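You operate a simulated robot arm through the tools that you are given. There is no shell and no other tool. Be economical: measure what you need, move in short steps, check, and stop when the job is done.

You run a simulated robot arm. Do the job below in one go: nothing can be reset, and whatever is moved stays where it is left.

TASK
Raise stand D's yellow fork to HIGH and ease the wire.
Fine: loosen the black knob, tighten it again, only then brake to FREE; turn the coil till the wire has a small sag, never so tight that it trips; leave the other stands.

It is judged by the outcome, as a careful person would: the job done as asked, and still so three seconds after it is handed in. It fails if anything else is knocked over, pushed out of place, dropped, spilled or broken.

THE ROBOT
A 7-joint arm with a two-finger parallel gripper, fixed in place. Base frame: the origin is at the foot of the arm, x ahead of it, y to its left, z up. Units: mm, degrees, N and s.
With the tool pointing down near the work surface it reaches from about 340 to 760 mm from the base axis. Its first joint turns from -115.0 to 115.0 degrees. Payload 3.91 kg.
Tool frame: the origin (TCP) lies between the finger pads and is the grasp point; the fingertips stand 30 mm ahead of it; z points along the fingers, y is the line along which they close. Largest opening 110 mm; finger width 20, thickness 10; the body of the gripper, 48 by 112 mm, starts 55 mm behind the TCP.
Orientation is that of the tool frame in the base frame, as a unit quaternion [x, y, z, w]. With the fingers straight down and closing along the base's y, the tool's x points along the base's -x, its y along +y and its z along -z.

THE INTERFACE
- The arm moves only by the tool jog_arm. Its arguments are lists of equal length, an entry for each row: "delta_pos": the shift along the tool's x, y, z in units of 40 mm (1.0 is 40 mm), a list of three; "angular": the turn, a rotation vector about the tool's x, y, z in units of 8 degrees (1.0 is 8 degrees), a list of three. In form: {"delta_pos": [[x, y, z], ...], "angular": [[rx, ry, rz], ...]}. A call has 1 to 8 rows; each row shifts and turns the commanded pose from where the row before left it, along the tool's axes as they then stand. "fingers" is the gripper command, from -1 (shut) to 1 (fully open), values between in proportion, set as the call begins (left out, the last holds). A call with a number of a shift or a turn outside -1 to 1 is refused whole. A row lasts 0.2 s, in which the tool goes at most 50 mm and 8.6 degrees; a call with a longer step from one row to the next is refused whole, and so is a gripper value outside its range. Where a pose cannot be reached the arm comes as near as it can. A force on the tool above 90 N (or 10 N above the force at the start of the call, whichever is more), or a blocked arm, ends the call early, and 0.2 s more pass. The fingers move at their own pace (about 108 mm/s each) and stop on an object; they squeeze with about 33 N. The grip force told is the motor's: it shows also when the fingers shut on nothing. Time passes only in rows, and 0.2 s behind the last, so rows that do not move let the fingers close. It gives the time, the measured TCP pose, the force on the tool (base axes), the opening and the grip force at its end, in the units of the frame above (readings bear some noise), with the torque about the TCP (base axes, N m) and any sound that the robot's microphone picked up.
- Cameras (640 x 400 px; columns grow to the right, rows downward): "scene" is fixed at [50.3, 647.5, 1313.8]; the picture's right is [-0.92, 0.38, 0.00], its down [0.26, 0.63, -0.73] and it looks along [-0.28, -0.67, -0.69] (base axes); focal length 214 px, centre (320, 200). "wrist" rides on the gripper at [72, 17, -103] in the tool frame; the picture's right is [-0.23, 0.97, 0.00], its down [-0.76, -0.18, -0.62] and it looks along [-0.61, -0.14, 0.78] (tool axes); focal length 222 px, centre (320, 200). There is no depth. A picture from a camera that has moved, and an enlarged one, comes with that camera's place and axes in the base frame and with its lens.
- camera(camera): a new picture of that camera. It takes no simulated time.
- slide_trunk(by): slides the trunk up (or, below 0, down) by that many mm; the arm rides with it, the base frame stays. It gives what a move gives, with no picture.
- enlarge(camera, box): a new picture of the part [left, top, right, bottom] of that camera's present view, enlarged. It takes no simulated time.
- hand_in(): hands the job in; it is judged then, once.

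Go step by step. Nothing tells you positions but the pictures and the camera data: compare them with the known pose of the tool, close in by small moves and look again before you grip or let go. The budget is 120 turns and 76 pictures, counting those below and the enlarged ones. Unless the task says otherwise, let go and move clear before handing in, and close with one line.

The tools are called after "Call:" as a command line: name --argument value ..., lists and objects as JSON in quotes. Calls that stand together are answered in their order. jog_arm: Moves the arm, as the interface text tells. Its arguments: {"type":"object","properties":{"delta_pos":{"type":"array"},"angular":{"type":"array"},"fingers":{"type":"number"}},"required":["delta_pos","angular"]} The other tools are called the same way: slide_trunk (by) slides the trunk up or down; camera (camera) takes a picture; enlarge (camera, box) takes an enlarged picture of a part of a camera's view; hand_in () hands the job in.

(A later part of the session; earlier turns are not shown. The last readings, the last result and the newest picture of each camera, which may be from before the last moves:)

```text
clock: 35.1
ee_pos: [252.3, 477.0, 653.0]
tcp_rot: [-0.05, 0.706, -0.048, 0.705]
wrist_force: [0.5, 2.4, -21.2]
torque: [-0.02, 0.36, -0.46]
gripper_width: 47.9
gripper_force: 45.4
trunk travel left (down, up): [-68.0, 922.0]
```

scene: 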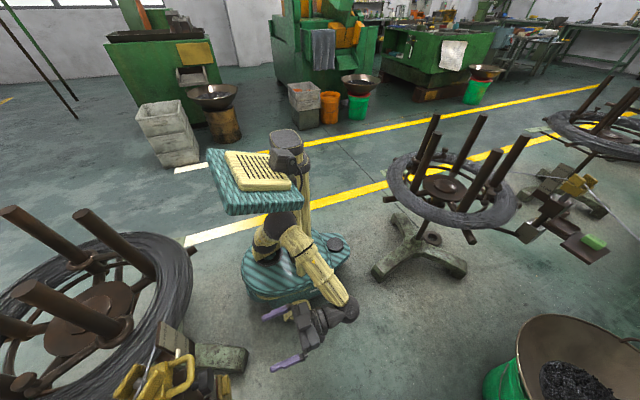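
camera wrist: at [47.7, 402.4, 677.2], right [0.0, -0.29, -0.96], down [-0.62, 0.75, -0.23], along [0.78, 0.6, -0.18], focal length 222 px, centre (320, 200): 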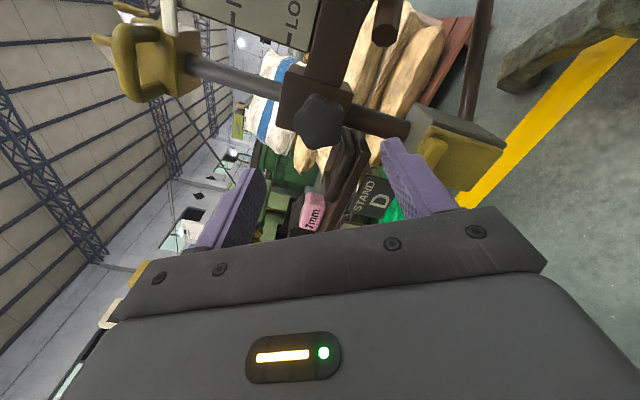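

No stop yet; I continue tightening.

Call:
jog_arm --delta_pos '[[0, 0, 0], [0, 0, 0], [0, 0, 0]]' --angular '[[0, 0, 1], [0, 0, 1], [0, 0, 1]]'

Call:
jog_arm --delta_pos '[[0, 0, 0], [0, 0, 0]]' --angular '[[0, 0, 1], [0, 0, 1]]'

Call:
camera --camera "wrist"

```text
clock: 35.9
ee_pos: [251.9, 476.2, 658.2]
tcp_rot: [0.099, 0.699, 0.1, 0.701]
wrist_force: [7.2, 11.5, 3.7]
torque: [0.05, -0.22, -0.16]
gripper_width: 45.8
gripper_force: 45.2
trunk travel left (down, up): [-68.0, 922.0]
```

```text
clock: 36.5
ee_pos: [250.3, 477.5, 656.1]
tcp_rot: [0.194, 0.68, 0.196, 0.68]
wrist_force: [6.8, 16.8, 3.0]
torque: [-0.92, -0.02, 0.28]
gripper_width: 47.5
gripper_force: 45.0
trunk travel left (down, up): [-68.0, 922.0]
```

```text
35 pictures are left
camera wrist: at [147.0, 529.5, 602.8], right [0.0, 0.71, 0.71], down [-0.62, -0.56, 0.55], along [0.78, -0.44, 0.44], focal length 222 px, centre (320, 200)
```

wrist: 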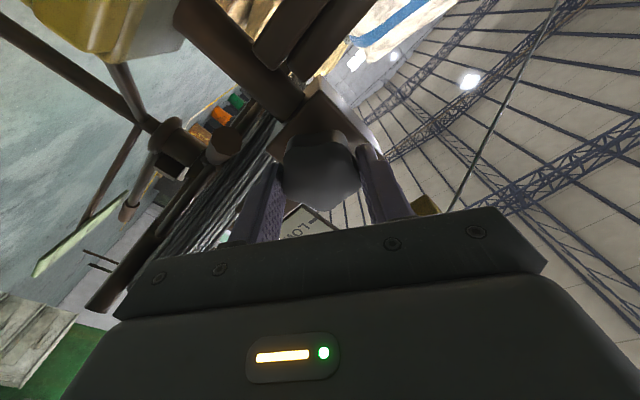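

Call:
jog_arm --delta_pos '[[0, 0, 0], [0, 0, 0]]' --angular '[[0, 0, 0.6], [0, 0, 0]]'

```text
clock: 37.1
ee_pos: [251.2, 477.4, 655.5]
tcp_rot: [0.222, 0.671, 0.224, 0.671]
wrist_force: [5.0, 20.5, 6.0]
torque: [-0.64, -0.11, 0.12]
gripper_width: 47.6
gripper_force: 44.9
trunk travel left (down, up): [-68.0, 922.0]
```

Torque has built up to ~0.9 N m, so the knob seems tight. I release, back off, and compare the knob's attitude with its original one.

Call:
jog_arm --delta_pos '[[0, 0, 0], [0, 0, 0], [0, 0, -0.8], [0, 0, -0.9]]' --angular '[[0, 0, 0], [0, 0, 0], [0, 0, 0], [0, 0, 0]]' --fingers 0.45

Call:
jog_arm --delta_pos '[[0, 0, 0], [0, 0, 0], [0, 0, 0], [0, 0, 0], [0, 0, 0]]' --angular '[[0, 0, -1], [0, 0, -1], [0, 0, -1], [0, 0, -1], [0, 0, -0.6]]'

Call:
enlarge --camera "wrist" --box '[220, 40, 420, 260]'

```text
clock: 38.1
ee_pos: [183.1, 476.3, 655.4]
tcp_rot: [0.224, 0.671, 0.223, 0.671]
wrist_force: [-0.6, 0.4, 0.1]
torque: [0.01, -0.04, 0.03]
gripper_width: 79.9
gripper_force: 0.0
trunk travel left (down, up): [-68.0, 922.0]
```

```text
clock: 39.3
ee_pos: [183.4, 474.9, 655.2]
tcp_rot: [-0.002, 0.707, -0.002, 0.707]
wrist_force: [0.9, -0.6, -0.1]
torque: [0.01, -0.03, -0.01]
gripper_width: 80.1
gripper_force: 0.0
trunk travel left (down, up): [-68.0, 922.0]
```

```text
1.82 times, centred on (320, 150) of wrist
camera zoom: at [79.8, 492.6, 583.1], right [0.0, 0.97, 0.22], down [-0.62, -0.18, 0.76], along [0.78, -0.14, 0.61], focal length 404 px, centre (320, 291)
```

zoom: 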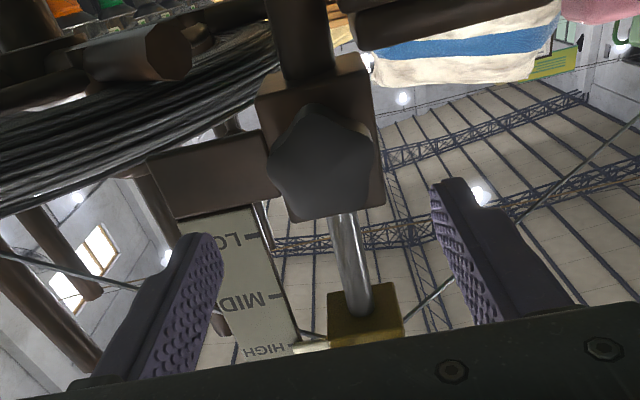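

The knob looks back in its original attitude. I confirm tightness by regripping and giving one more nudge clockwise.

Call:
jog_arm --delta_pos '[[0, 0.05, 0.6], [0, 0, 0.6], [0, 0, 0.52]]' --angular '[[0, 0, 0], [0, 0, 0], [0, 0, 0]]'

Call:
jog_arm --delta_pos '[[0, 0, 0], [0, 0, 0], [0, 0, 0]]' --angular '[[0, 0, 0], [0, 0, 0], [0, 0, 0]]' --fingers -1

Call:
jog_arm --delta_pos '[[0, 0, 0], [0, 0, 0], [0, 0, 0]]' --angular '[[0, 0, 0.7], [0, 0, 0.7], [0, 0, 0.7]]'

```text
clock: 40.1
ee_pos: [253.1, 478.1, 656.2]
tcp_rot: [-0.001, 0.706, -0.001, 0.708]
wrist_force: [-0.4, 0.0, 0.3]
torque: [0.03, -0.01, 0.04]
gripper_width: 79.8
gripper_force: 0.1
trunk travel left (down, up): [-68.0, 922.0]
```

```text
clock: 40.9
ee_pos: [253.1, 476.8, 656.9]
tcp_rot: [0.0, 0.707, 0.0, 0.707]
wrist_force: [2.6, 0.3, 1.6]
torque: [-0.04, -0.09, 0.08]
gripper_width: 48.0
gripper_force: 44.6
trunk travel left (down, up): [-68.0, 922.0]
```

```text
clock: 41.7
ee_pos: [253.1, 477.0, 656.2]
tcp_rot: [0.104, 0.699, 0.104, 0.7]
wrist_force: [1.8, -4.7, -0.8]
torque: [-0.1, -0.02, 0.03]
gripper_width: 45.5
gripper_force: 45.4
trunk travel left (down, up): [-68.0, 922.0]
```

Call:
jog_arm --delta_pos '[[0, 0, 0], [0, 0, 0]]' --angular '[[0, 0, 0.7], [0, 0, 0.7]]'

Call:
jog_arm --delta_pos '[[0, 0, 0], [0, 0, 0]]' --angular '[[0, 0, 0.7], [0, 0, 0.7]]'

```text
clock: 42.3
ee_pos: [254.7, 476.8, 654.5]
tcp_rot: [0.171, 0.686, 0.17, 0.686]
wrist_force: [3.3, -4.5, -1.4]
torque: [-1.09, -0.07, -0.05]
gripper_width: 47.1
gripper_force: 44.9
trunk travel left (down, up): [-68.0, 922.0]
```

```text
clock: 42.9
ee_pos: [252.3, 477.3, 655.6]
tcp_rot: [0.237, 0.666, 0.236, 0.667]
wrist_force: [0.1, -14.9, -6.0]
torque: [-0.67, -0.01, -0.1]
gripper_width: 48.0
gripper_force: 45.2
trunk travel left (down, up): [-68.0, 922.0]
```

Same stop at the same place: the knob is tight. I release, back off, and raise to go look at the brake.

Call:
jog_arm --delta_pos '[[0, 0, 0], [0, 0, 0], [0, 0, -0.9], [0, 0, -0.9], [0, 0, -0.9]]' --angular '[[0, 0, 0], [0, 0, 0], [0, 0, 0], [0, 0, 0], [0, 0, 0]]' --fingers 0.45

Call:
jog_arm --delta_pos '[[0, 0, 0], [0, 0, 0], [0, 0, 0], [0, 0, 0], [0, 0, 0]]' --angular '[[0, 0, -1], [0, 0, -1], [0, 0, -1], [0, 0, -1], [0, 0, -0.9]]'

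Call:
slide_trunk --by 400

Call:
enlarge --camera "scene" --box '[110, 300, 310, 400]'

```text
clock: 44.1
ee_pos: [144.9, 479.0, 654.1]
tcp_rot: [0.237, 0.666, 0.236, 0.667]
wrist_force: [0.9, -0.8, -0.5]
torque: [0.0, -0.03, 0.01]
gripper_width: 79.7
gripper_force: 0.0
trunk travel left (down, up): [-68.0, 922.0]
```

```text
clock: 45.3
ee_pos: [143.6, 477.7, 654.2]
tcp_rot: [-0.001, 0.707, -0.002, 0.707]
wrist_force: [0.5, 0.3, 0.2]
torque: [0.01, -0.01, 0.01]
gripper_width: 79.9
gripper_force: 0.1
trunk travel left (down, up): [-68.0, 922.0]
```

```text
clock: 49.1
ee_pos: [143.5, 480.2, 1055.9]
tcp_rot: [-0.001, 0.707, 0.0, 0.707]
wrist_force: [0.0, 0.3, -0.4]
torque: [0.0, 0.02, -0.02]
gripper_width: 79.8
gripper_force: 0.1
trunk travel left (down, up): [-468.0, 522.0]
```

```text
3.20 times, centred on (210, 350) of scene
camera zoom: at [50.3, 647.5, 1313.8], right [-0.92, 0.38, 0.0], down [0.26, 0.63, -0.73], along [-0.28, -0.67, -0.69], focal length 686 px, centre (672, -280)
```

zoom: 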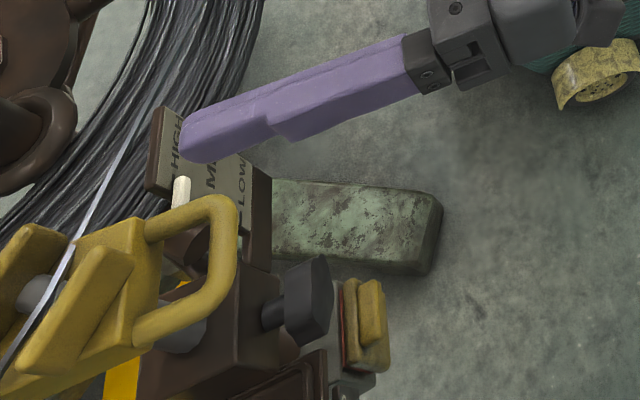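

Fork and wire look good. I bring the tool upright again and swing over toward the brake side of the coil.

Call:
jog_arm --delta_pos '[[0, 0, 0], [0, 0, 0], [0, 0, 0], [0, 0, 0], [0, 0, 0], [0, 0, 0], [0, 0, 0], [0, 0, 0]]' --angular '[[0, 1, 0], [0, 1, 0], [0, 1, 0], [0, 1, 0], [0, 1, 0], [0, 1, 0], [0, 1, 0], [0, 1, 0]]'

Call:
jog_arm --delta_pos '[[0, 0, 0], [0, 0, 0], [0, 0, 0], [0, 0, 0], [-1, -0.6, 0], [-1, -0.6, 0], [-1, -0.7, 0], [-1, -0.7, 0]]' --angular '[[0, 1, 0], [0, 1, 0], [0, 1, 0], [0, 0.25, 0], [0, 0, 0], [0, 0, 0], [0, 0, 0], [0, 0, 0]]'

Call:
jog_arm --delta_pos '[[-0.8, -0.9, 0], [-0.6, -1, 0], [-0.4, -1, 0], [0, -1, 0], [0, -1, 0], [0.4, -1, 0], [0.5, -1, 0], [0.5, -1, 0]]' --angular '[[0, 0, 0], [0, 0, 0], [0, 0, 0], [0, 0, 0], [0, 0, 0], [0, 0, 0], [0, 0, 0], [0, 0, 0]]'

Call:
camera --camera "wrist"

```text
clock: 50.9
ee_pos: [144.4, 477.5, 1054.1]
tcp_rot: [0.0, 0.974, 0.0, 0.225]
wrist_force: [0.8, -0.7, 0.7]
torque: [0.01, 0.01, 0.0]
gripper_width: 79.8
gripper_force: 0.1
trunk travel left (down, up): [-468.0, 522.0]
```

```text
clock: 52.7
ee_pos: [304.2, 373.2, 1053.5]
tcp_rot: [0.0, 1.0, 0.0, 0.0]
wrist_force: [0.5, -0.1, -0.1]
torque: [-0.01, 0.01, -0.01]
gripper_width: 79.9
gripper_force: 0.0
trunk travel left (down, up): [-468.0, 522.0]
```

```text
clock: 54.5
ee_pos: [318.0, 57.9, 1054.2]
tcp_rot: [0.0, 1.0, 0.0, 0.0]
wrist_force: [1.0, 0.4, 0.7]
torque: [0.0, 0.01, 0.0]
gripper_width: 79.7
gripper_force: 0.1
trunk travel left (down, up): [-468.0, 522.0]
```

```text
32 pictures are left
camera wrist: at [245.8, 74.7, 1157.5], right [0.23, 0.97, 0.0], down [0.76, -0.18, 0.62], along [0.61, -0.14, -0.78], focal length 222 px, centre (320, 200)
```

wrist: 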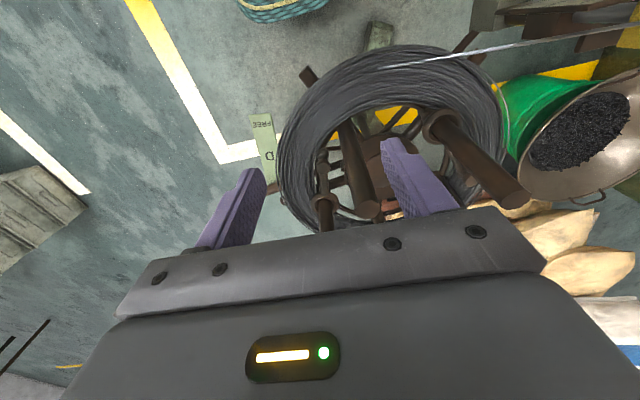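

Call:
enlarge --camera "wrist" --box '[200, 90, 400, 215]'

```text
3.20 times, centred on (300, 152) of wrist
camera zoom: at [245.8, 74.7, 1157.5], right [0.23, 0.97, 0.0], down [0.76, -0.18, 0.62], along [0.61, -0.14, -0.78], focal length 711 px, centre (384, 352)
```

zoom: 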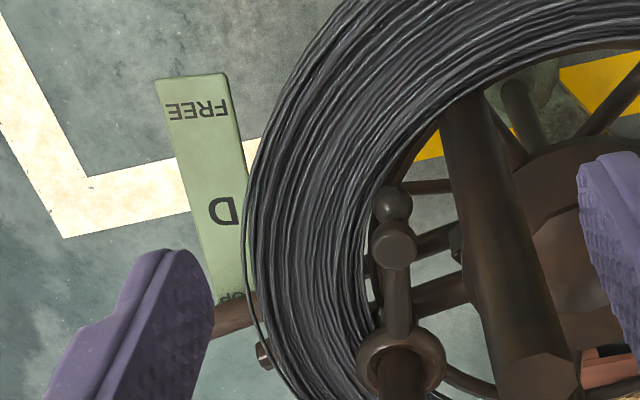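

The brake plate (FREE near (408,-113), STOP end near (575,-137), z≈600) lies on the coil's -y side. I move closer for a clear look at the lever.

Call:
jog_arm --delta_pos '[[-0.6, -0.9, 0], [-0.6, -0.9, 0], [-0.6, -0.9, 0], [-0.6, -0.9, 0.3], [-0.6, -0.9, 0.5], [-0.6, -0.9, 0.5], [-0.5, -0.8, 0.7], [-0.4, -0.2, 0.8]]' --angular '[[0, 0, 0], [0, 0, 0], [0, 0, 0], [0, 0, 0], [0, 0, 0], [0, 0, 0], [0, 0, 0], [0, 0, 0]]'

Call:
camera --camera "wrist"

```text
clock: 56.3
ee_pos: [501.4, -197.6, 943.0]
tcp_rot: [0.0, 1.0, 0.001, 0.0]
wrist_force: [0.1, 0.5, 0.5]
torque: [0.01, -0.03, 0.02]
gripper_width: 79.7
gripper_force: 0.0
trunk travel left (down, up): [-468.0, 522.0]
```

```text
30 pictures are left
camera wrist: at [428.0, -181.6, 1045.3], right [0.23, 0.97, 0.0], down [0.76, -0.18, 0.62], along [0.61, -0.14, -0.78], focal length 222 px, centre (320, 200)
```

wrist: 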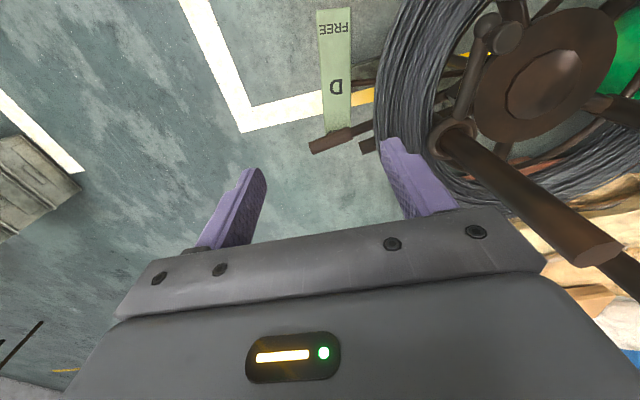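

Call:
enlarge --camera "wrist" --box '[270, 0, 430, 170]'

```text
2.35 times, centred on (350, 85) of wrist
camera zoom: at [428.0, -181.6, 1045.3], right [0.23, 0.97, 0.0], down [0.76, -0.18, 0.62], along [0.61, -0.14, -0.78], focal length 523 px, centre (249, 471)
```

zoom: 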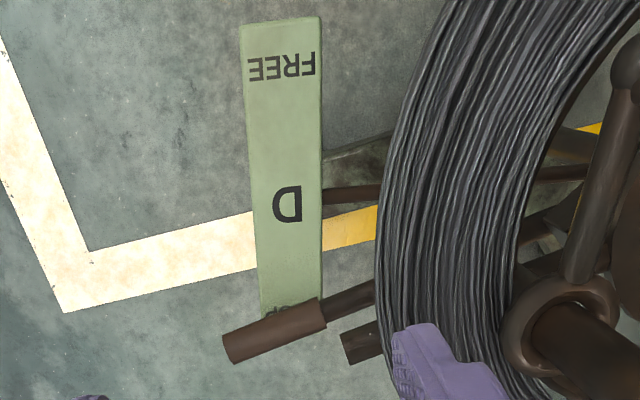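

The brake lever's brown handle lies over STOP at about (690,-210,460); FREE is at about (444,-154). I yaw 90° so the fingers can straddle the handle and move over it.

Call:
jog_arm --delta_pos '[[-0.9, -0.3, 0], [-0.9, -0.3, 0], [-0.9, -0.2, 0], [-0.9, -0.1, 0], [-0.9, 0, 0], [0, 0, 0], [0, 0, 0], [0, 0, 0]]' --angular '[[0, 0, 0], [0, 0, 0], [0, 0, 0], [0, 0, 0], [0, 0, 0], [0, 0, -1], [0, 0, -1], [0, 0, -1]]' --fingers 0.3

Call:
jog_arm --delta_pos '[[0, 0, 0], [0, 0, 0], [0, 0, 0], [0, 0, 0], [0, 0, 0], [0, 0, 0], [0, 0, 0], [0, 0, 0]]' --angular '[[0, 0, -1], [0, 0, -1], [0, 0, -1], [0, 0, -1], [0, 0, -1], [0, 0, -1], [0, 0, -1], [0, 0, -1]]'

Call:
camera --camera "wrist"

```text
clock: 58.1
ee_pos: [672.2, -228.8, 938.7]
tcp_rot: [-0.209, 0.978, 0.0, 0.0]
wrist_force: [-0.7, 0.0, 1.1]
torque: [-0.01, 0.04, 0.0]
gripper_width: 71.6
gripper_force: 0.0
out of reach, approached as far as the arm can: row 5
trunk travel left (down, up): [-468.0, 522.0]
```

```text
clock: 59.9
ee_pos: [672.1, -230.3, 939.4]
tcp_rot: [-0.695, 0.719, -0.001, -0.001]
wrist_force: [0.8, 0.6, 1.0]
torque: [-0.01, -0.01, 0.0]
gripper_width: 71.6
gripper_force: 0.0
trunk travel left (down, up): [-468.0, 522.0]
```

```text
28 pictures are left
camera wrist: at [651.3, -302.4, 1042.3], right [-0.97, 0.26, 0.0], down [0.2, 0.76, 0.62], along [0.16, 0.6, -0.78], focal length 222 px, centre (320, 200)
```

wrist: 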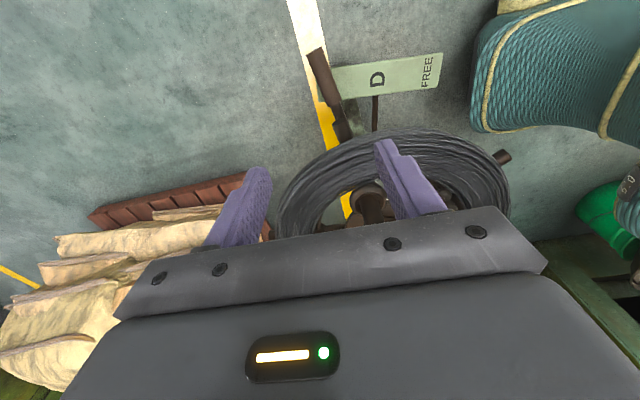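

Refined: handle tip (675,-248), handle z≈500, plate z≈480. I descend over the handle's outer end in stages.

Call:
jog_arm --delta_pos '[[0.1, 0, 1], [0.1, 0, 1], [0, 0, 1], [0, 0, 1], [0, 0, 1], [0, 0, 1], [0, 0, 1], [0, 0, 0.75]]' --angular '[[0, 0, 0], [0, 0, 0], [0, 0, 0], [0, 0, 0], [0, 0, 0], [0, 0, 0], [0, 0, 0], [0, 0, -0.2]]'

Call:
camera --camera "wrist"

Call:
camera --camera "scene"

```text
clock: 61.7
ee_pos: [670.1, -238.0, 629.7]
tcp_rot: [-0.704, 0.71, 0.001, 0.0]
wrist_force: [-0.6, -0.5, 1.0]
torque: [-0.02, 0.03, -0.03]
gripper_width: 71.7
gripper_force: 0.0
trunk travel left (down, up): [-468.0, 522.0]
```

```text
27 pictures are left
camera wrist: at [652.4, -310.4, 732.9], right [-0.97, 0.23, 0.0], down [0.18, 0.76, 0.62], along [0.15, 0.61, -0.78], focal length 222 px, centre (320, 200)
```

wrist: 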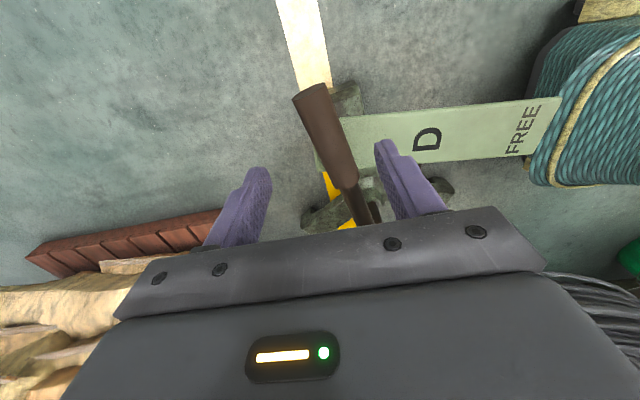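

```text
26 pictures are left
```

scene: 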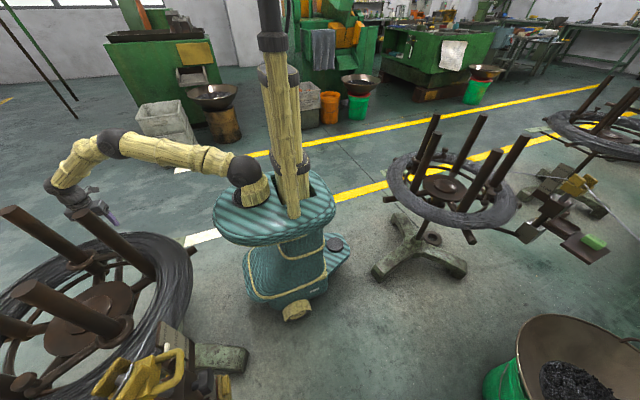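

Handle runs from (673,-259) to (660,-152) at z≈500; the TCP is right over its outer end. I go down 85 mm and look.

Call:
jog_arm --delta_pos '[[0, 0, 0.8], [0, 0, 0.8], [0, 0, 0.5]]' --angular '[[0, 0, 0], [0, 0, 0], [0, 0, 0]]'

Call:
camera --camera "wrist"

```text
clock: 62.5
ee_pos: [671.9, -239.3, 545.5]
tcp_rot: [-0.704, 0.71, -0.001, 0.001]
wrist_force: [0.0, -0.5, 0.0]
torque: [-0.01, -0.02, -0.03]
gripper_width: 71.5
gripper_force: 0.1
trunk travel left (down, up): [-468.0, 522.0]
```

```text
25 pictures are left
camera wrist: at [652.3, -312.2, 649.4], right [-0.97, 0.23, 0.0], down [0.18, 0.76, 0.62], along [0.15, 0.6, -0.78], focal length 222 px, centre (320, 200)
```

wrist: 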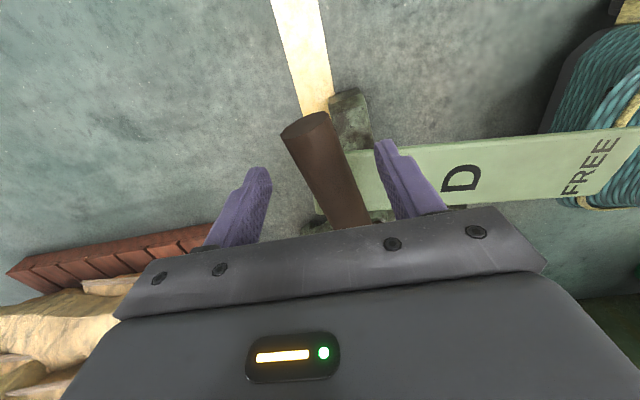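

The handle (Ø≈30, z≈503) lies between the fingers. I lower 28 mm and check.

Call:
jog_arm --delta_pos '[[0, 0, 0.35], [0, 0, 0.35]]' --angular '[[0, 0, 0], [0, 0, 0]]'

Call:
camera --camera "wrist"

```text
clock: 63.1
ee_pos: [671.9, -241.5, 517.6]
tcp_rot: [-0.704, 0.71, -0.001, 0.0]
wrist_force: [-0.6, 0.1, 0.0]
torque: [0.0, 0.0, -0.03]
gripper_width: 71.5
gripper_force: 0.1
trunk travel left (down, up): [-468.0, 522.0]
```

```text
24 pictures are left
camera wrist: at [653.5, -313.0, 621.3], right [-0.97, 0.23, 0.0], down [0.18, 0.76, 0.62], along [0.15, 0.61, -0.78], focal length 222 px, centre (320, 200)
```

wrist: 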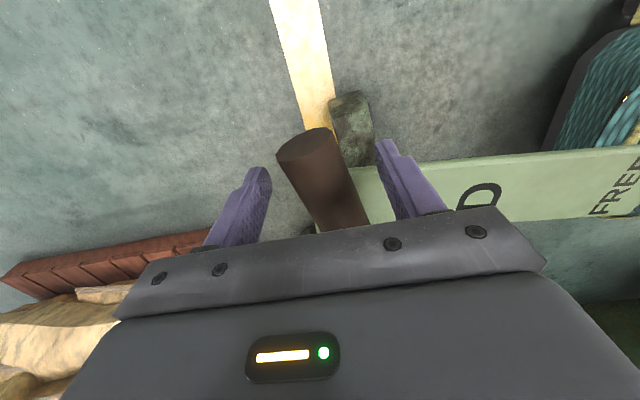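

Straddled cleanly. I narrow the gap a little and sweep along the arc toward FREE, first half.

Call:
jog_arm --delta_pos '[[0, 0, 0], [0.07, 0.6, 0], [0.05, 0.6, 0], [0, 0.6, 0], [-0.07, 0.7, 0]]' --angular '[[0, 0, 0], [0, 0, 0], [0, 0, 0], [0, 0, 0], [0, 0, 0]]' --fingers -0.05

Call:
camera --camera "wrist"

```text
clock: 64.3
ee_pos: [569.6, -239.5, 515.2]
tcp_rot: [-0.705, 0.709, 0.0, 0.001]
wrist_force: [0.9, 0.0, 0.5]
torque: [0.0, 0.04, -0.02]
gripper_width: 52.6
gripper_force: 0.4
trunk travel left (down, up): [-468.0, 522.0]
```

```text
23 pictures are left
camera wrist: at [551.9, -311.9, 619.8], right [-0.97, 0.23, 0.0], down [0.18, 0.76, 0.62], along [0.15, 0.61, -0.78], focal length 222 px, centre (320, 200)
```

wrist: 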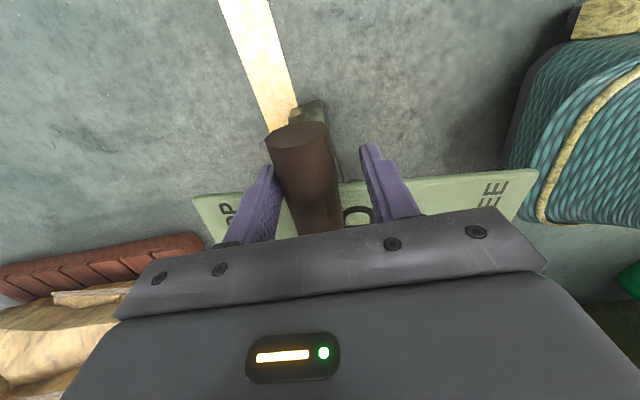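

The lever follows easily. I continue toward FREE.

Call:
jog_arm --delta_pos '[[-0.1, 0.8, 0], [-0.15, 0.8, 0], [-0.22, 0.8, 0], [-0.3, 0.78, 0]]' --angular '[[0, 0, 0], [0, 0, 0], [0, 0, 0], [0, 0, 0]]'

Call:
camera --camera "wrist"

```text
clock: 65.3
ee_pos: [444.1, -206.5, 518.0]
tcp_rot: [-0.704, 0.71, 0.0, -0.001]
wrist_force: [-0.1, 0.3, -0.8]
torque: [0.0, 0.0, -0.03]
gripper_width: 52.4
gripper_force: 0.0
trunk travel left (down, up): [-468.0, 522.0]
```

```text
22 pictures are left
camera wrist: at [425.4, -278.4, 621.4], right [-0.97, 0.23, 0.0], down [0.18, 0.76, 0.62], along [0.14, 0.61, -0.78], focal length 222 px, centre (320, 200)
```

wrist: 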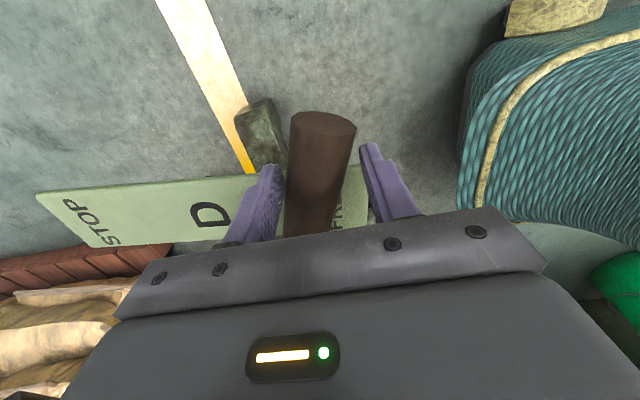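

Nearly there; a little further toward FREE, watching for a stop.

Call:
jog_arm --delta_pos '[[-0.2, 0.4, 0], [-0.2, 0.3, 0]]' --angular '[[0, 0, 0], [0, 0, 0]]'

Call:
camera --camera "wrist"

```text
clock: 65.9
ee_pos: [417.6, -193.2, 517.1]
tcp_rot: [-0.703, 0.711, -0.002, 0.002]
wrist_force: [10.7, -9.9, 0.2]
torque: [-0.24, -0.08, -0.38]
gripper_width: 57.2
gripper_force: 5.5
trunk travel left (down, up): [-468.0, 522.0]
```

```text
21 pictures are left
camera wrist: at [399.4, -266.0, 621.2], right [-0.97, 0.24, -0.01], down [0.18, 0.76, 0.62], along [0.15, 0.6, -0.78], focal length 222 px, centre (320, 200)
```

wrist: 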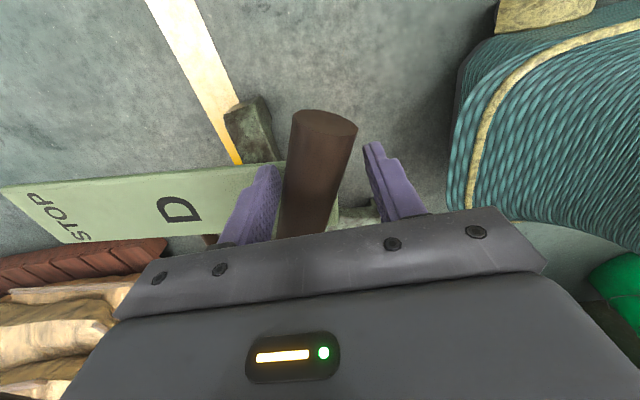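

The lever is against its FREE stop. I back off a hair, open, rise clear, and then look at the wire.

Call:
jog_arm --delta_pos '[[0.05, -0.2, 0], [0, 0, 0], [0, 0, -0.7], [0, 0, -1], [0, 0, -1], [0, 0, -1], [0, 0, -1], [0, 0, -1]]' --angular '[[0, 0, 0], [0, 0, 0], [0, 0, 0], [0, 0, 0], [0, 0, 0], [0, 0, 0], [0, 0, 0], [0, 0, 0]]' --fingers 0.4

Call:
enlarge --camera "scene" --box '[0, 200, 260, 400]'

Call:
camera --camera "wrist"

```text
clock: 67.7
ee_pos: [424.6, -195.9, 744.6]
tcp_rot: [-0.705, 0.71, 0.0, 0.0]
wrist_force: [0.0, 0.4, 0.4]
torque: [0.02, 0.04, -0.05]
gripper_width: 77.0
gripper_force: 0.1
trunk travel left (down, up): [-468.0, 522.0]
```

```text
2.00 times, centred on (130, 300) of scene
camera zoom: at [50.3, 647.5, 1313.8], right [-0.92, 0.38, 0.0], down [0.26, 0.63, -0.73], along [-0.28, -0.67, -0.69], focal length 429 px, centre (700, 0)
```

zoom: 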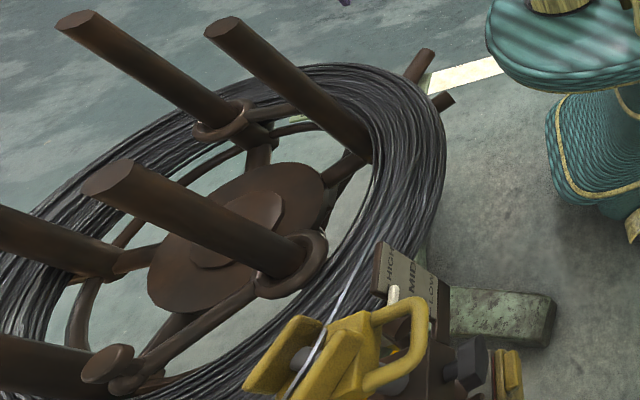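

```text
19 pictures are left
camera wrist: at [405.8, -268.0, 848.5], right [-0.97, 0.23, 0.0], down [0.18, 0.76, 0.62], along [0.15, 0.61, -0.78], focal length 222 px, centre (320, 200)
```

wrist: 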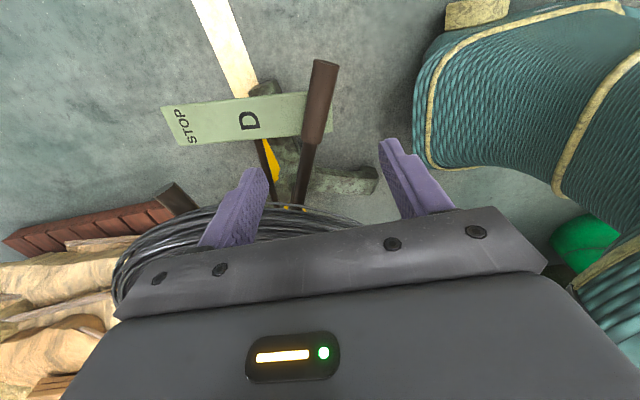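

The brake lever rests on FREE and the fork is at HIGH. To turn the coil I'll use one of its posts (tops at z≈955, radius ≈135 around (602,163)); I rise above them and yaw to straddle the post near (489,90).

Call:
jog_arm --delta_pos '[[0, 0, -1], [0, 0, -1], [0, 0, -1], [0, 0, -1], [0, 0, -1], [0, 0, -1], [0, 0, -1], [0, 0, -0.6]]' --angular '[[0, 0, 0], [0, 0, 0], [0, 0, 0], [0, 0, 0], [0, 0, 0], [0, 0, 0], [0, 0, 0], [0, 0, 0]]' --fingers 0.8

Call:
jog_arm --delta_pos '[[-0.8, 0, 0], [-0.8, 0, 0], [-0.8, 0, 0], [-0.8, 0, 0], [-0.8, 0, 0], [0, 0, 0], [0, 0, 0], [0, 0, 0]]' --angular '[[0, 0, 0], [0, 0, 0], [0, 0, 0], [0, 0, 0], [0, 0, 0.1], [0, 0, 1], [0, 0, 1], [0, 0, 1]]'

Call:
jog_arm --delta_pos '[[0, 0, 0], [0, 0, 0], [0, 0, 0], [0, 0, 0]]' --angular '[[0, 0, 1], [0, 0, 1], [0, 0, 1], [0, 0, 1]]'

Call:
camera --camera "wrist"

```text
clock: 69.5
ee_pos: [422.4, -194.2, 1049.8]
tcp_rot: [-0.705, 0.709, 0.0, 0.001]
wrist_force: [0.9, 0.0, 0.3]
torque: [0.02, -0.01, -0.04]
gripper_width: 99.2
gripper_force: 0.0
trunk travel left (down, up): [-468.0, 522.0]
```

```text
clock: 71.3
ee_pos: [424.3, -34.1, 1049.1]
tcp_rot: [-0.534, 0.845, 0.0, 0.0]
wrist_force: [0.7, 0.2, -0.4]
torque: [0.0, 0.01, 0.02]
gripper_width: 98.9
gripper_force: 0.1
trunk travel left (down, up): [-468.0, 522.0]
```

```text
clock: 72.3
ee_pos: [424.3, -33.7, 1048.5]
tcp_rot: [-0.281, 0.96, 0.0, 0.0]
wrist_force: [-0.6, 0.2, 0.4]
torque: [0.02, -0.04, -0.03]
gripper_width: 99.4
gripper_force: 0.0
trunk travel left (down, up): [-468.0, 522.0]
```

```text
18 pictures are left
camera wrist: at [353.6, -59.3, 1152.7], right [-0.33, 0.94, 0.0], down [0.74, 0.26, 0.62], along [0.59, 0.21, -0.78], focal length 222 px, centre (320, 200)
```

wrist: 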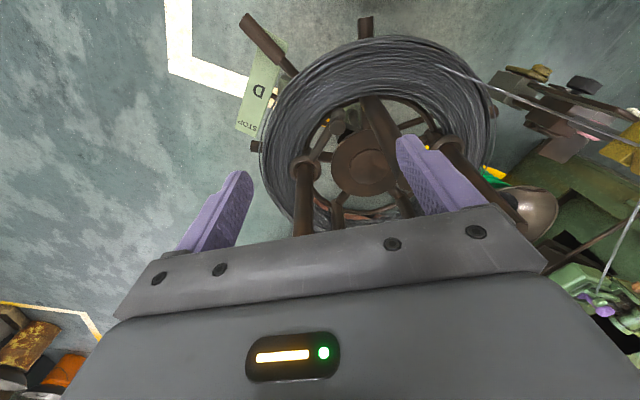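

Post estimate: (455,90), top z≈910. I move above it at safe height to verify.

Call:
jog_arm --delta_pos '[[-0.78, 0.73, 0], [-0.78, 0.73, 0], [-0.77, 0.73, 0]]' --angular '[[0, 0, 0], [0, 0, 0], [0, 0, 0]]'

Call:
camera --camera "wrist"

```text
clock: 73.1
ee_pos: [455.7, 89.5, 1049.3]
tcp_rot: [-0.281, 0.96, -0.001, 0.0]
wrist_force: [-0.2, 0.6, 0.1]
torque: [0.02, -0.02, -0.03]
gripper_width: 98.9
gripper_force: 0.1
trunk travel left (down, up): [-468.0, 522.0]
```

```text
17 pictures are left
camera wrist: at [385.1, 65.0, 1152.6], right [-0.33, 0.94, 0.0], down [0.74, 0.26, 0.62], along [0.59, 0.21, -0.78], focal length 222 px, centre (320, 200)
```

wrist: 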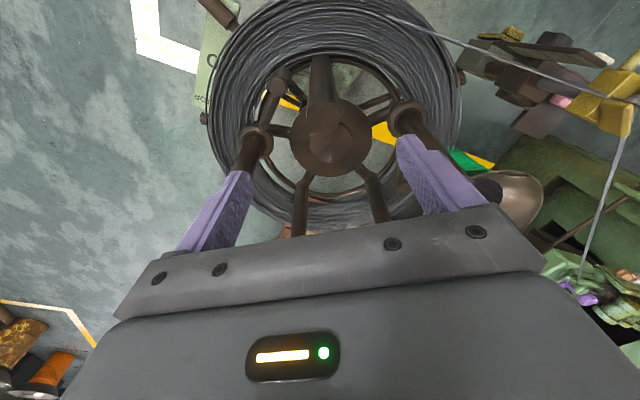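

Call:
enlarge --camera "wrist" --box '[220, 30, 440, 210]'

```text
2.22 times, centred on (330, 120) of wrist
camera zoom: at [385.1, 65.0, 1152.6], right [-0.33, 0.94, 0.0], down [0.74, 0.26, 0.62], along [0.59, 0.21, -0.78], focal length 494 px, centre (298, 378)
```

zoom: 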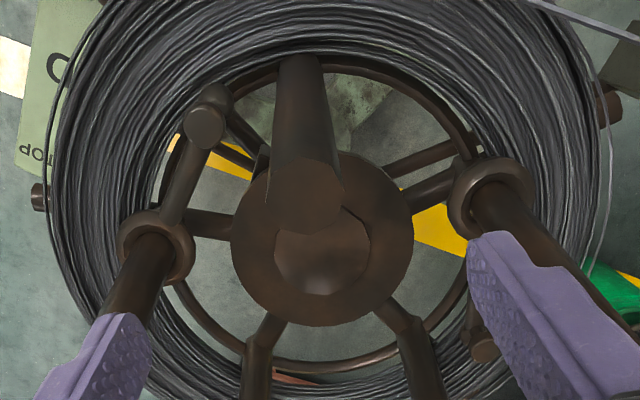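

Post top at about (443,88), z≈965, Ø≈28. I centre over it, descend to straddle its top and narrow the fingers.

Call:
jog_arm --delta_pos '[[0.27, 0.13, 0], [0, 0, 0.8], [0, 0, 0.8], [0, 0, 0.75]]' --angular '[[0, 0, 0], [0, 0, 0], [0, 0, 0], [0, 0, 0]]'

Call:
enlarge --camera "wrist" --box '[160, 0, 500, 240]'

```text
clock: 74.1
ee_pos: [444.0, 90.0, 955.1]
tcp_rot: [-0.282, 0.959, 0.0, 0.0]
wrist_force: [0.4, 0.1, 0.7]
torque: [0.02, 0.01, 0.03]
gripper_width: 99.1
gripper_force: 0.0
trunk travel left (down, up): [-468.0, 522.0]
```

```text
1.67 times, centred on (330, 120) of wrist
camera zoom: at [373.1, 64.0, 1057.7], right [-0.34, 0.94, 0.0], down [0.74, 0.26, 0.62], along [0.59, 0.21, -0.78], focal length 370 px, centre (303, 333)
```

zoom: 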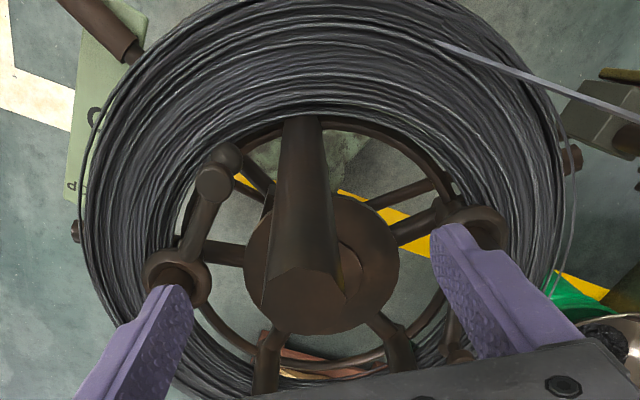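

Top is at z≈930 near (454,93). I lower 35 mm more and narrow the fingers around the post.

Call:
jog_arm --delta_pos '[[-0.25, 0, 0], [0, 0, 0.45], [0, 0, 0.43]]' --angular '[[0, 0, 0], [0, 0, 0], [0, 0, 0]]'

Call:
jog_arm --delta_pos '[[0, 0, 0], [0, 0, 0]]' --angular '[[0, 0, 0], [0, 0, 0]]' --fingers -0.1

Call:
camera --camera "wrist"

Call:
enlarge --camera "scene" --box '[0, 160, 260, 400]'

```text
clock: 74.9
ee_pos: [451.0, 94.1, 916.8]
tcp_rot: [-0.282, 0.959, 0.0, -0.001]
wrist_force: [0.4, 0.5, 0.0]
torque: [0.01, 0.04, 0.01]
gripper_width: 99.1
gripper_force: 0.0
trunk travel left (down, up): [-468.0, 522.0]
```

```text
clock: 75.5
ee_pos: [450.9, 94.3, 917.2]
tcp_rot: [-0.283, 0.959, -0.001, 0.0]
wrist_force: [-1.0, -0.1, -0.1]
torque: [0.02, 0.03, -0.01]
gripper_width: 49.2
gripper_force: 0.1
trunk travel left (down, up): [-468.0, 522.0]
```

```text
14 pictures are left
camera wrist: at [380.2, 68.8, 1021.4], right [-0.34, 0.94, 0.0], down [0.74, 0.26, 0.62], along [0.59, 0.21, -0.78], focal length 222 px, centre (320, 200)
```

wrist: 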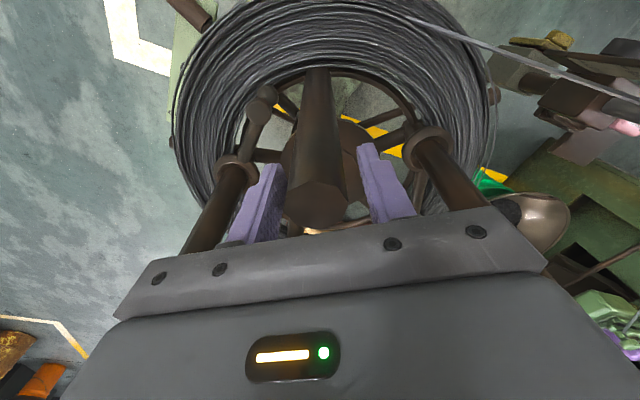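

```text
1.67 times, centred on (130, 280) of scene
camera zoom: at [50.3, 647.5, 1313.8], right [-0.92, 0.38, 0.0], down [0.26, 0.63, -0.73], along [-0.28, -0.67, -0.69], focal length 358 px, centre (637, 67)
```

zoom: 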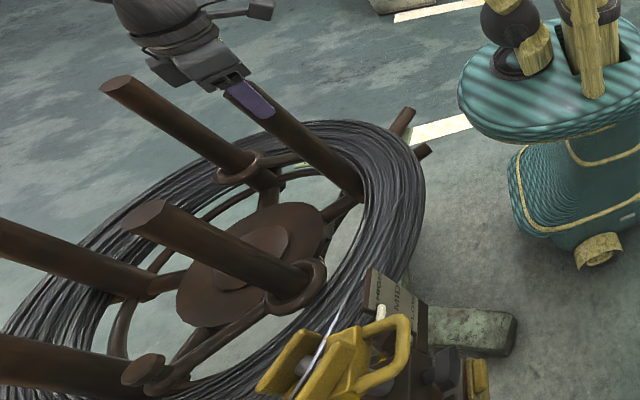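

The post is between the fingers. Clockwise (along +tool y) pays out wire; I nudge a little and watch force and wire.

Call:
jog_arm --delta_pos '[[0, 0.1, 0], [0, 0.1, 0], [0, 0.1, 0], [0, 0.1, 0]]' --angular '[[0, 0, 0], [0, 0, 0], [0, 0, 0], [0, 0, 0]]'

Call:
camera --camera "wrist"

```text
clock: 76.5
ee_pos: [443.1, 109.5, 918.7]
tcp_rot: [-0.283, 0.959, 0.0, 0.0]
wrist_force: [1.0, -2.3, 0.0]
torque: [-0.01, -0.05, -0.05]
gripper_width: 50.8
gripper_force: 1.0
trunk travel left (down, up): [-468.0, 522.0]
```

```text
12 pictures are left
camera wrist: at [372.2, 83.2, 1022.5], right [-0.34, 0.94, 0.0], down [0.74, 0.26, 0.62], along [0.59, 0.21, -0.78], focal length 222 px, centre (320, 200)
```

wrist: 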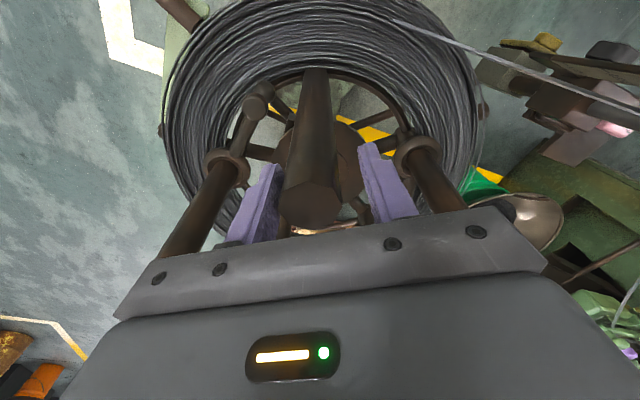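

Call:
jog_arm --delta_pos '[[0, 0.1, 0], [0, 0.1, 0], [0, 0, 0], [0, 0, 0]]' --angular '[[0, 0, 0], [0, 0, 0], [0, 0, 0], [0, 0, 0]]'

Call:
enlarge --camera "wrist" --box '[370, 0, 640, 170]'

Call:
enlarge --camera "scene" --box '[90, 230, 260, 400]'

```text
clock: 77.5
ee_pos: [438.6, 113.8, 918.6]
tcp_rot: [-0.282, 0.959, 0.0, 0.0]
wrist_force: [2.6, -2.7, -0.1]
torque: [0.02, -0.02, -0.01]
gripper_width: 51.3
gripper_force: 1.9
trunk travel left (down, up): [-468.0, 522.0]
```

```text
2.35 times, centred on (505, 85) of wrist
camera zoom: at [368.5, 89.2, 1022.7], right [-0.34, 0.94, 0.0], down [0.74, 0.26, 0.62], along [0.59, 0.21, -0.78], focal length 523 px, centre (-115, 471)
```

zoom: 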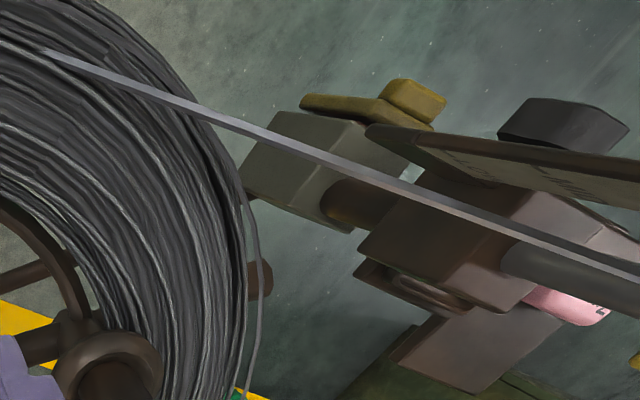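

```text
2.35 times, centred on (175, 315) of scene
camera zoom: at [50.3, 647.5, 1313.8], right [-0.92, 0.38, 0.0], down [0.26, 0.63, -0.73], along [-0.28, -0.67, -0.69], focal length 505 px, centre (661, -71)
```

zoom: 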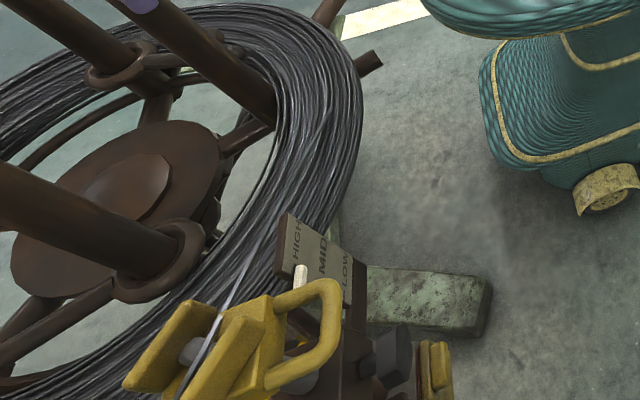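

The coil has turned about 4° and the wire still looks nearly straight. I pay out a bit more.

Call:
jog_arm --delta_pos '[[0, 0.1, 0], [0, 0.1, 0], [0, 0.1, 0], [0, 0, 0], [0, 0, 0]]' --angular '[[0, 0, 0], [0, 0, 0], [0, 0, 0], [0, 0, 0], [0, 0, 0]]'

Call:
enlarge --camera "wrist" --box '[370, 0, 640, 170]'

```text
clock: 78.7
ee_pos: [432.4, 124.1, 919.0]
tcp_rot: [-0.284, 0.959, 0.0, 0.0]
wrist_force: [-0.1, -0.1, -0.1]
torque: [0.02, 0.0, -0.03]
gripper_width: 49.4
gripper_force: 0.1
trunk travel left (down, up): [-468.0, 522.0]
```

```text
2.35 times, centred on (505, 85) of wrist
camera zoom: at [362.0, 99.7, 1022.8], right [-0.34, 0.94, 0.0], down [0.74, 0.26, 0.62], along [0.59, 0.21, -0.78], focal length 523 px, centre (-115, 471)
```

zoom: 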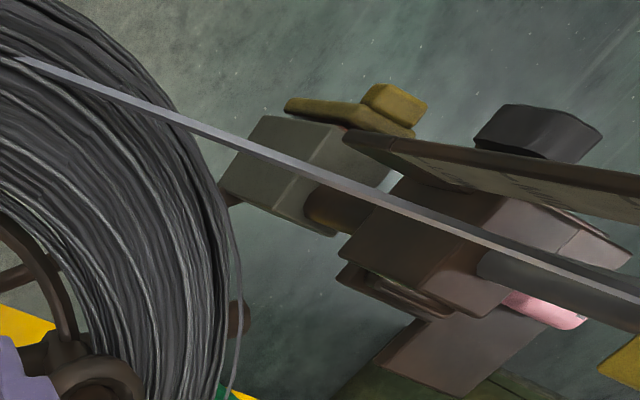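

The push force has gone to zero, so tension has eased. The scene camera sees sag well, so I zoom there.

Call:
enlarge --camera "scene" --box '[120, 290, 240, 400]'

```text
3.64 times, centred on (180, 345) of scene
camera zoom: at [50.3, 647.5, 1313.8], right [-0.92, 0.38, 0.0], down [0.26, 0.63, -0.73], along [-0.28, -0.67, -0.69], focal length 780 px, centre (829, -327)
```

zoom: 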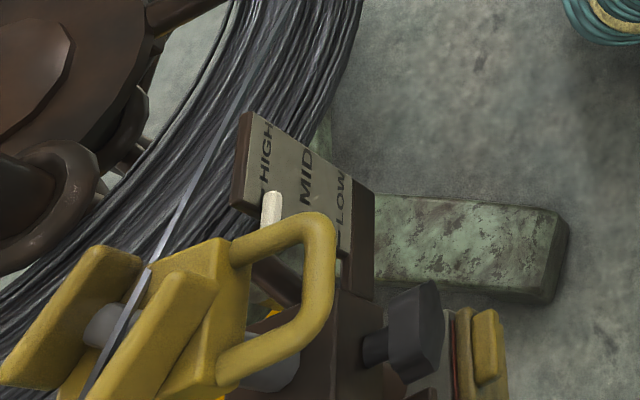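

The wire shows only a hint of sag. I pay out a little more and look again.

Call:
jog_arm --delta_pos '[[0, 0.1, 0], [0, 0.1, 0], [0, 0.1, 0], [0, 0, 0], [0, 0, 0]]' --angular '[[0, 0, 0], [0, 0, 0], [0, 0, 0], [0, 0, 0], [0, 0, 0]]'

Call:
enlarge --camera "scene" --box '[120, 290, 240, 400]'

```text
clock: 79.9
ee_pos: [425.2, 135.4, 919.4]
tcp_rot: [-0.283, 0.959, -0.001, 0.0]
wrist_force: [-0.3, 1.1, 1.1]
torque: [-0.01, -0.01, 0.01]
gripper_width: 49.6
gripper_force: 0.0
trunk travel left (down, up): [-468.0, 522.0]
```

```text
3.64 times, centred on (180, 345) of scene
camera zoom: at [50.3, 647.5, 1313.8], right [-0.92, 0.38, 0.0], down [0.26, 0.63, -0.73], along [-0.28, -0.67, -0.69], focal length 780 px, centre (829, -327)
```

zoom: 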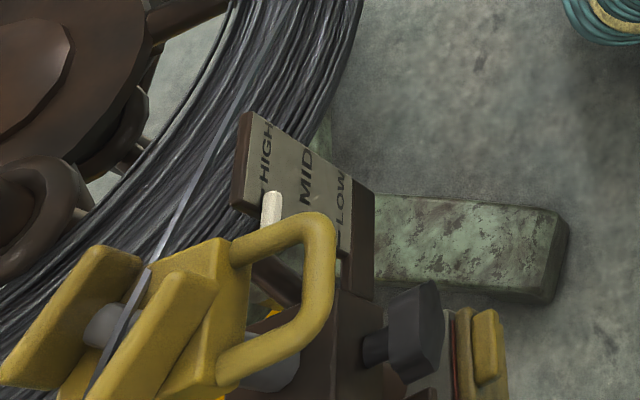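

The coil turns, but I need a side view of the whole wire to judge the sag. I rise clear and go back to the level viewpoint.

Call:
jog_arm --delta_pos '[[0, 0, -0.9], [0, 0, -0.9], [0, 0, -0.9], [0, 0, -0.8], [0.12, 1, 0], [0.12, 1, 0], [0.12, 1, 0], [0.12, 1, 0]]' --angular '[[0, 0, 0], [0, 0, 0], [0, 0, 0], [0, 0, 0], [0, 0, 0], [0, 0, 0], [0, 0, 0], [0, 0, 0]]'

Call:
jog_arm --delta_pos '[[0.12, 1, 0], [0.12, 1, 0], [0.12, 1, 0], [0.12, 1, 0], [0.12, 1, 0], [0.12, 1, 0], [0.12, 1, 0], [0, 0, 0]]' --angular '[[0, 0, 0], [0, 0, 0], [0, 0, 0], [0, 0, 0], [0, 0, 0], [0, 0, 0], [0, 0, 0], [0, 0, 1]]'

Call:
jog_arm --delta_pos '[[0, 0, 0], [0, 0, 0], [0, 0, 0], [0, 0, 0], [0, 0, 0], [0, 0, 0], [0, 0, 0], [0, 0, 0]]' --angular '[[0, 0, 1], [0, 0, 1], [0, 0, 1], [0, -1, 0.1], [0, -1, 0], [0, -1, 0], [0, -1, 0], [0, -1, 0]]'

Call:
jog_arm --delta_pos '[[0, 0, 0], [0, 0, 0], [0, 0, 0], [0, 0, 0], [0, 0, 0], [0, 0, 0], [0, 0, 0]]' --angular '[[0, -1, 0], [0, -1, 0], [0, -1, 0], [0, -1, 0], [0, -1, 0], [0, -1, 0], [0, -0.25, 0]]'

```text
clock: 81.7
ee_pos: [323.4, 257.9, 1058.8]
tcp_rot: [-0.281, 0.96, -0.001, -0.001]
wrist_force: [0.6, -0.4, -0.6]
torque: [-0.01, -0.01, -0.04]
gripper_width: 49.5
gripper_force: 0.1
trunk travel left (down, up): [-468.0, 522.0]
```

```text
clock: 83.5
ee_pos: [146.1, 476.4, 1059.8]
tcp_rot: [-0.213, 0.977, 0.0, 0.0]
wrist_force: [0.6, -0.5, -0.9]
torque: [0.01, 0.02, 0.02]
gripper_width: 49.5
gripper_force: 0.1
trunk travel left (down, up): [-468.0, 522.0]
```

```text
clock: 85.3
ee_pos: [144.3, 475.5, 1059.3]
tcp_rot: [0.0, 0.94, 0.001, 0.342]
wrist_force: [0.0, 0.2, 0.3]
torque: [-0.01, 0.0, 0.0]
gripper_width: 49.5
gripper_force: 0.0
trunk travel left (down, up): [-468.0, 522.0]
```

```text
clock: 86.9
ee_pos: [143.7, 476.2, 1059.3]
tcp_rot: [0.001, 0.706, 0.001, 0.709]
wrist_force: [0.2, -0.3, -0.4]
torque: [-0.01, 0.0, -0.01]
gripper_width: 49.2
gripper_force: 0.0
trunk travel left (down, up): [-468.0, 522.0]
```

Call:
slide_trunk --by -390

Call:
jog_arm --delta_pos '[[0, 0, -0.9]]' --angular '[[0, 0, 0]]'

Call:
camera --camera "wrist"

```text
clock: 90.7
ee_pos: [143.2, 475.2, 671.3]
tcp_rot: [0.0, 0.707, 0.0, 0.707]
wrist_force: [-0.2, 0.0, 0.0]
torque: [0.0, -0.02, 0.0]
gripper_width: 49.5
gripper_force: 0.1
trunk travel left (down, up): [-78.0, 912.0]
```

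```text
clock: 91.1
ee_pos: [107.4, 475.8, 670.3]
tcp_rot: [0.0, 0.707, 0.0, 0.707]
wrist_force: [0.1, 1.2, -0.9]
torque: [0.0, 0.02, 0.0]
gripper_width: 49.3
gripper_force: 0.1
trunk travel left (down, up): [-78.0, 912.0]
```

```text
6 pictures are left
camera wrist: at [3.0, 492.0, 597.6], right [0.0, 0.97, 0.23], down [-0.62, -0.18, 0.76], along [0.78, -0.14, 0.61], focal length 222 px, centre (320, 200)
```

wrist: 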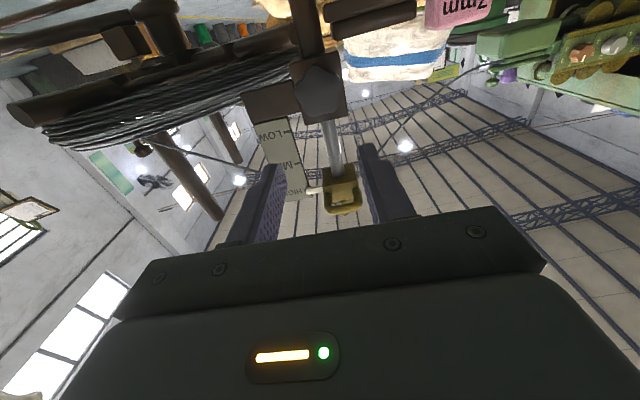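

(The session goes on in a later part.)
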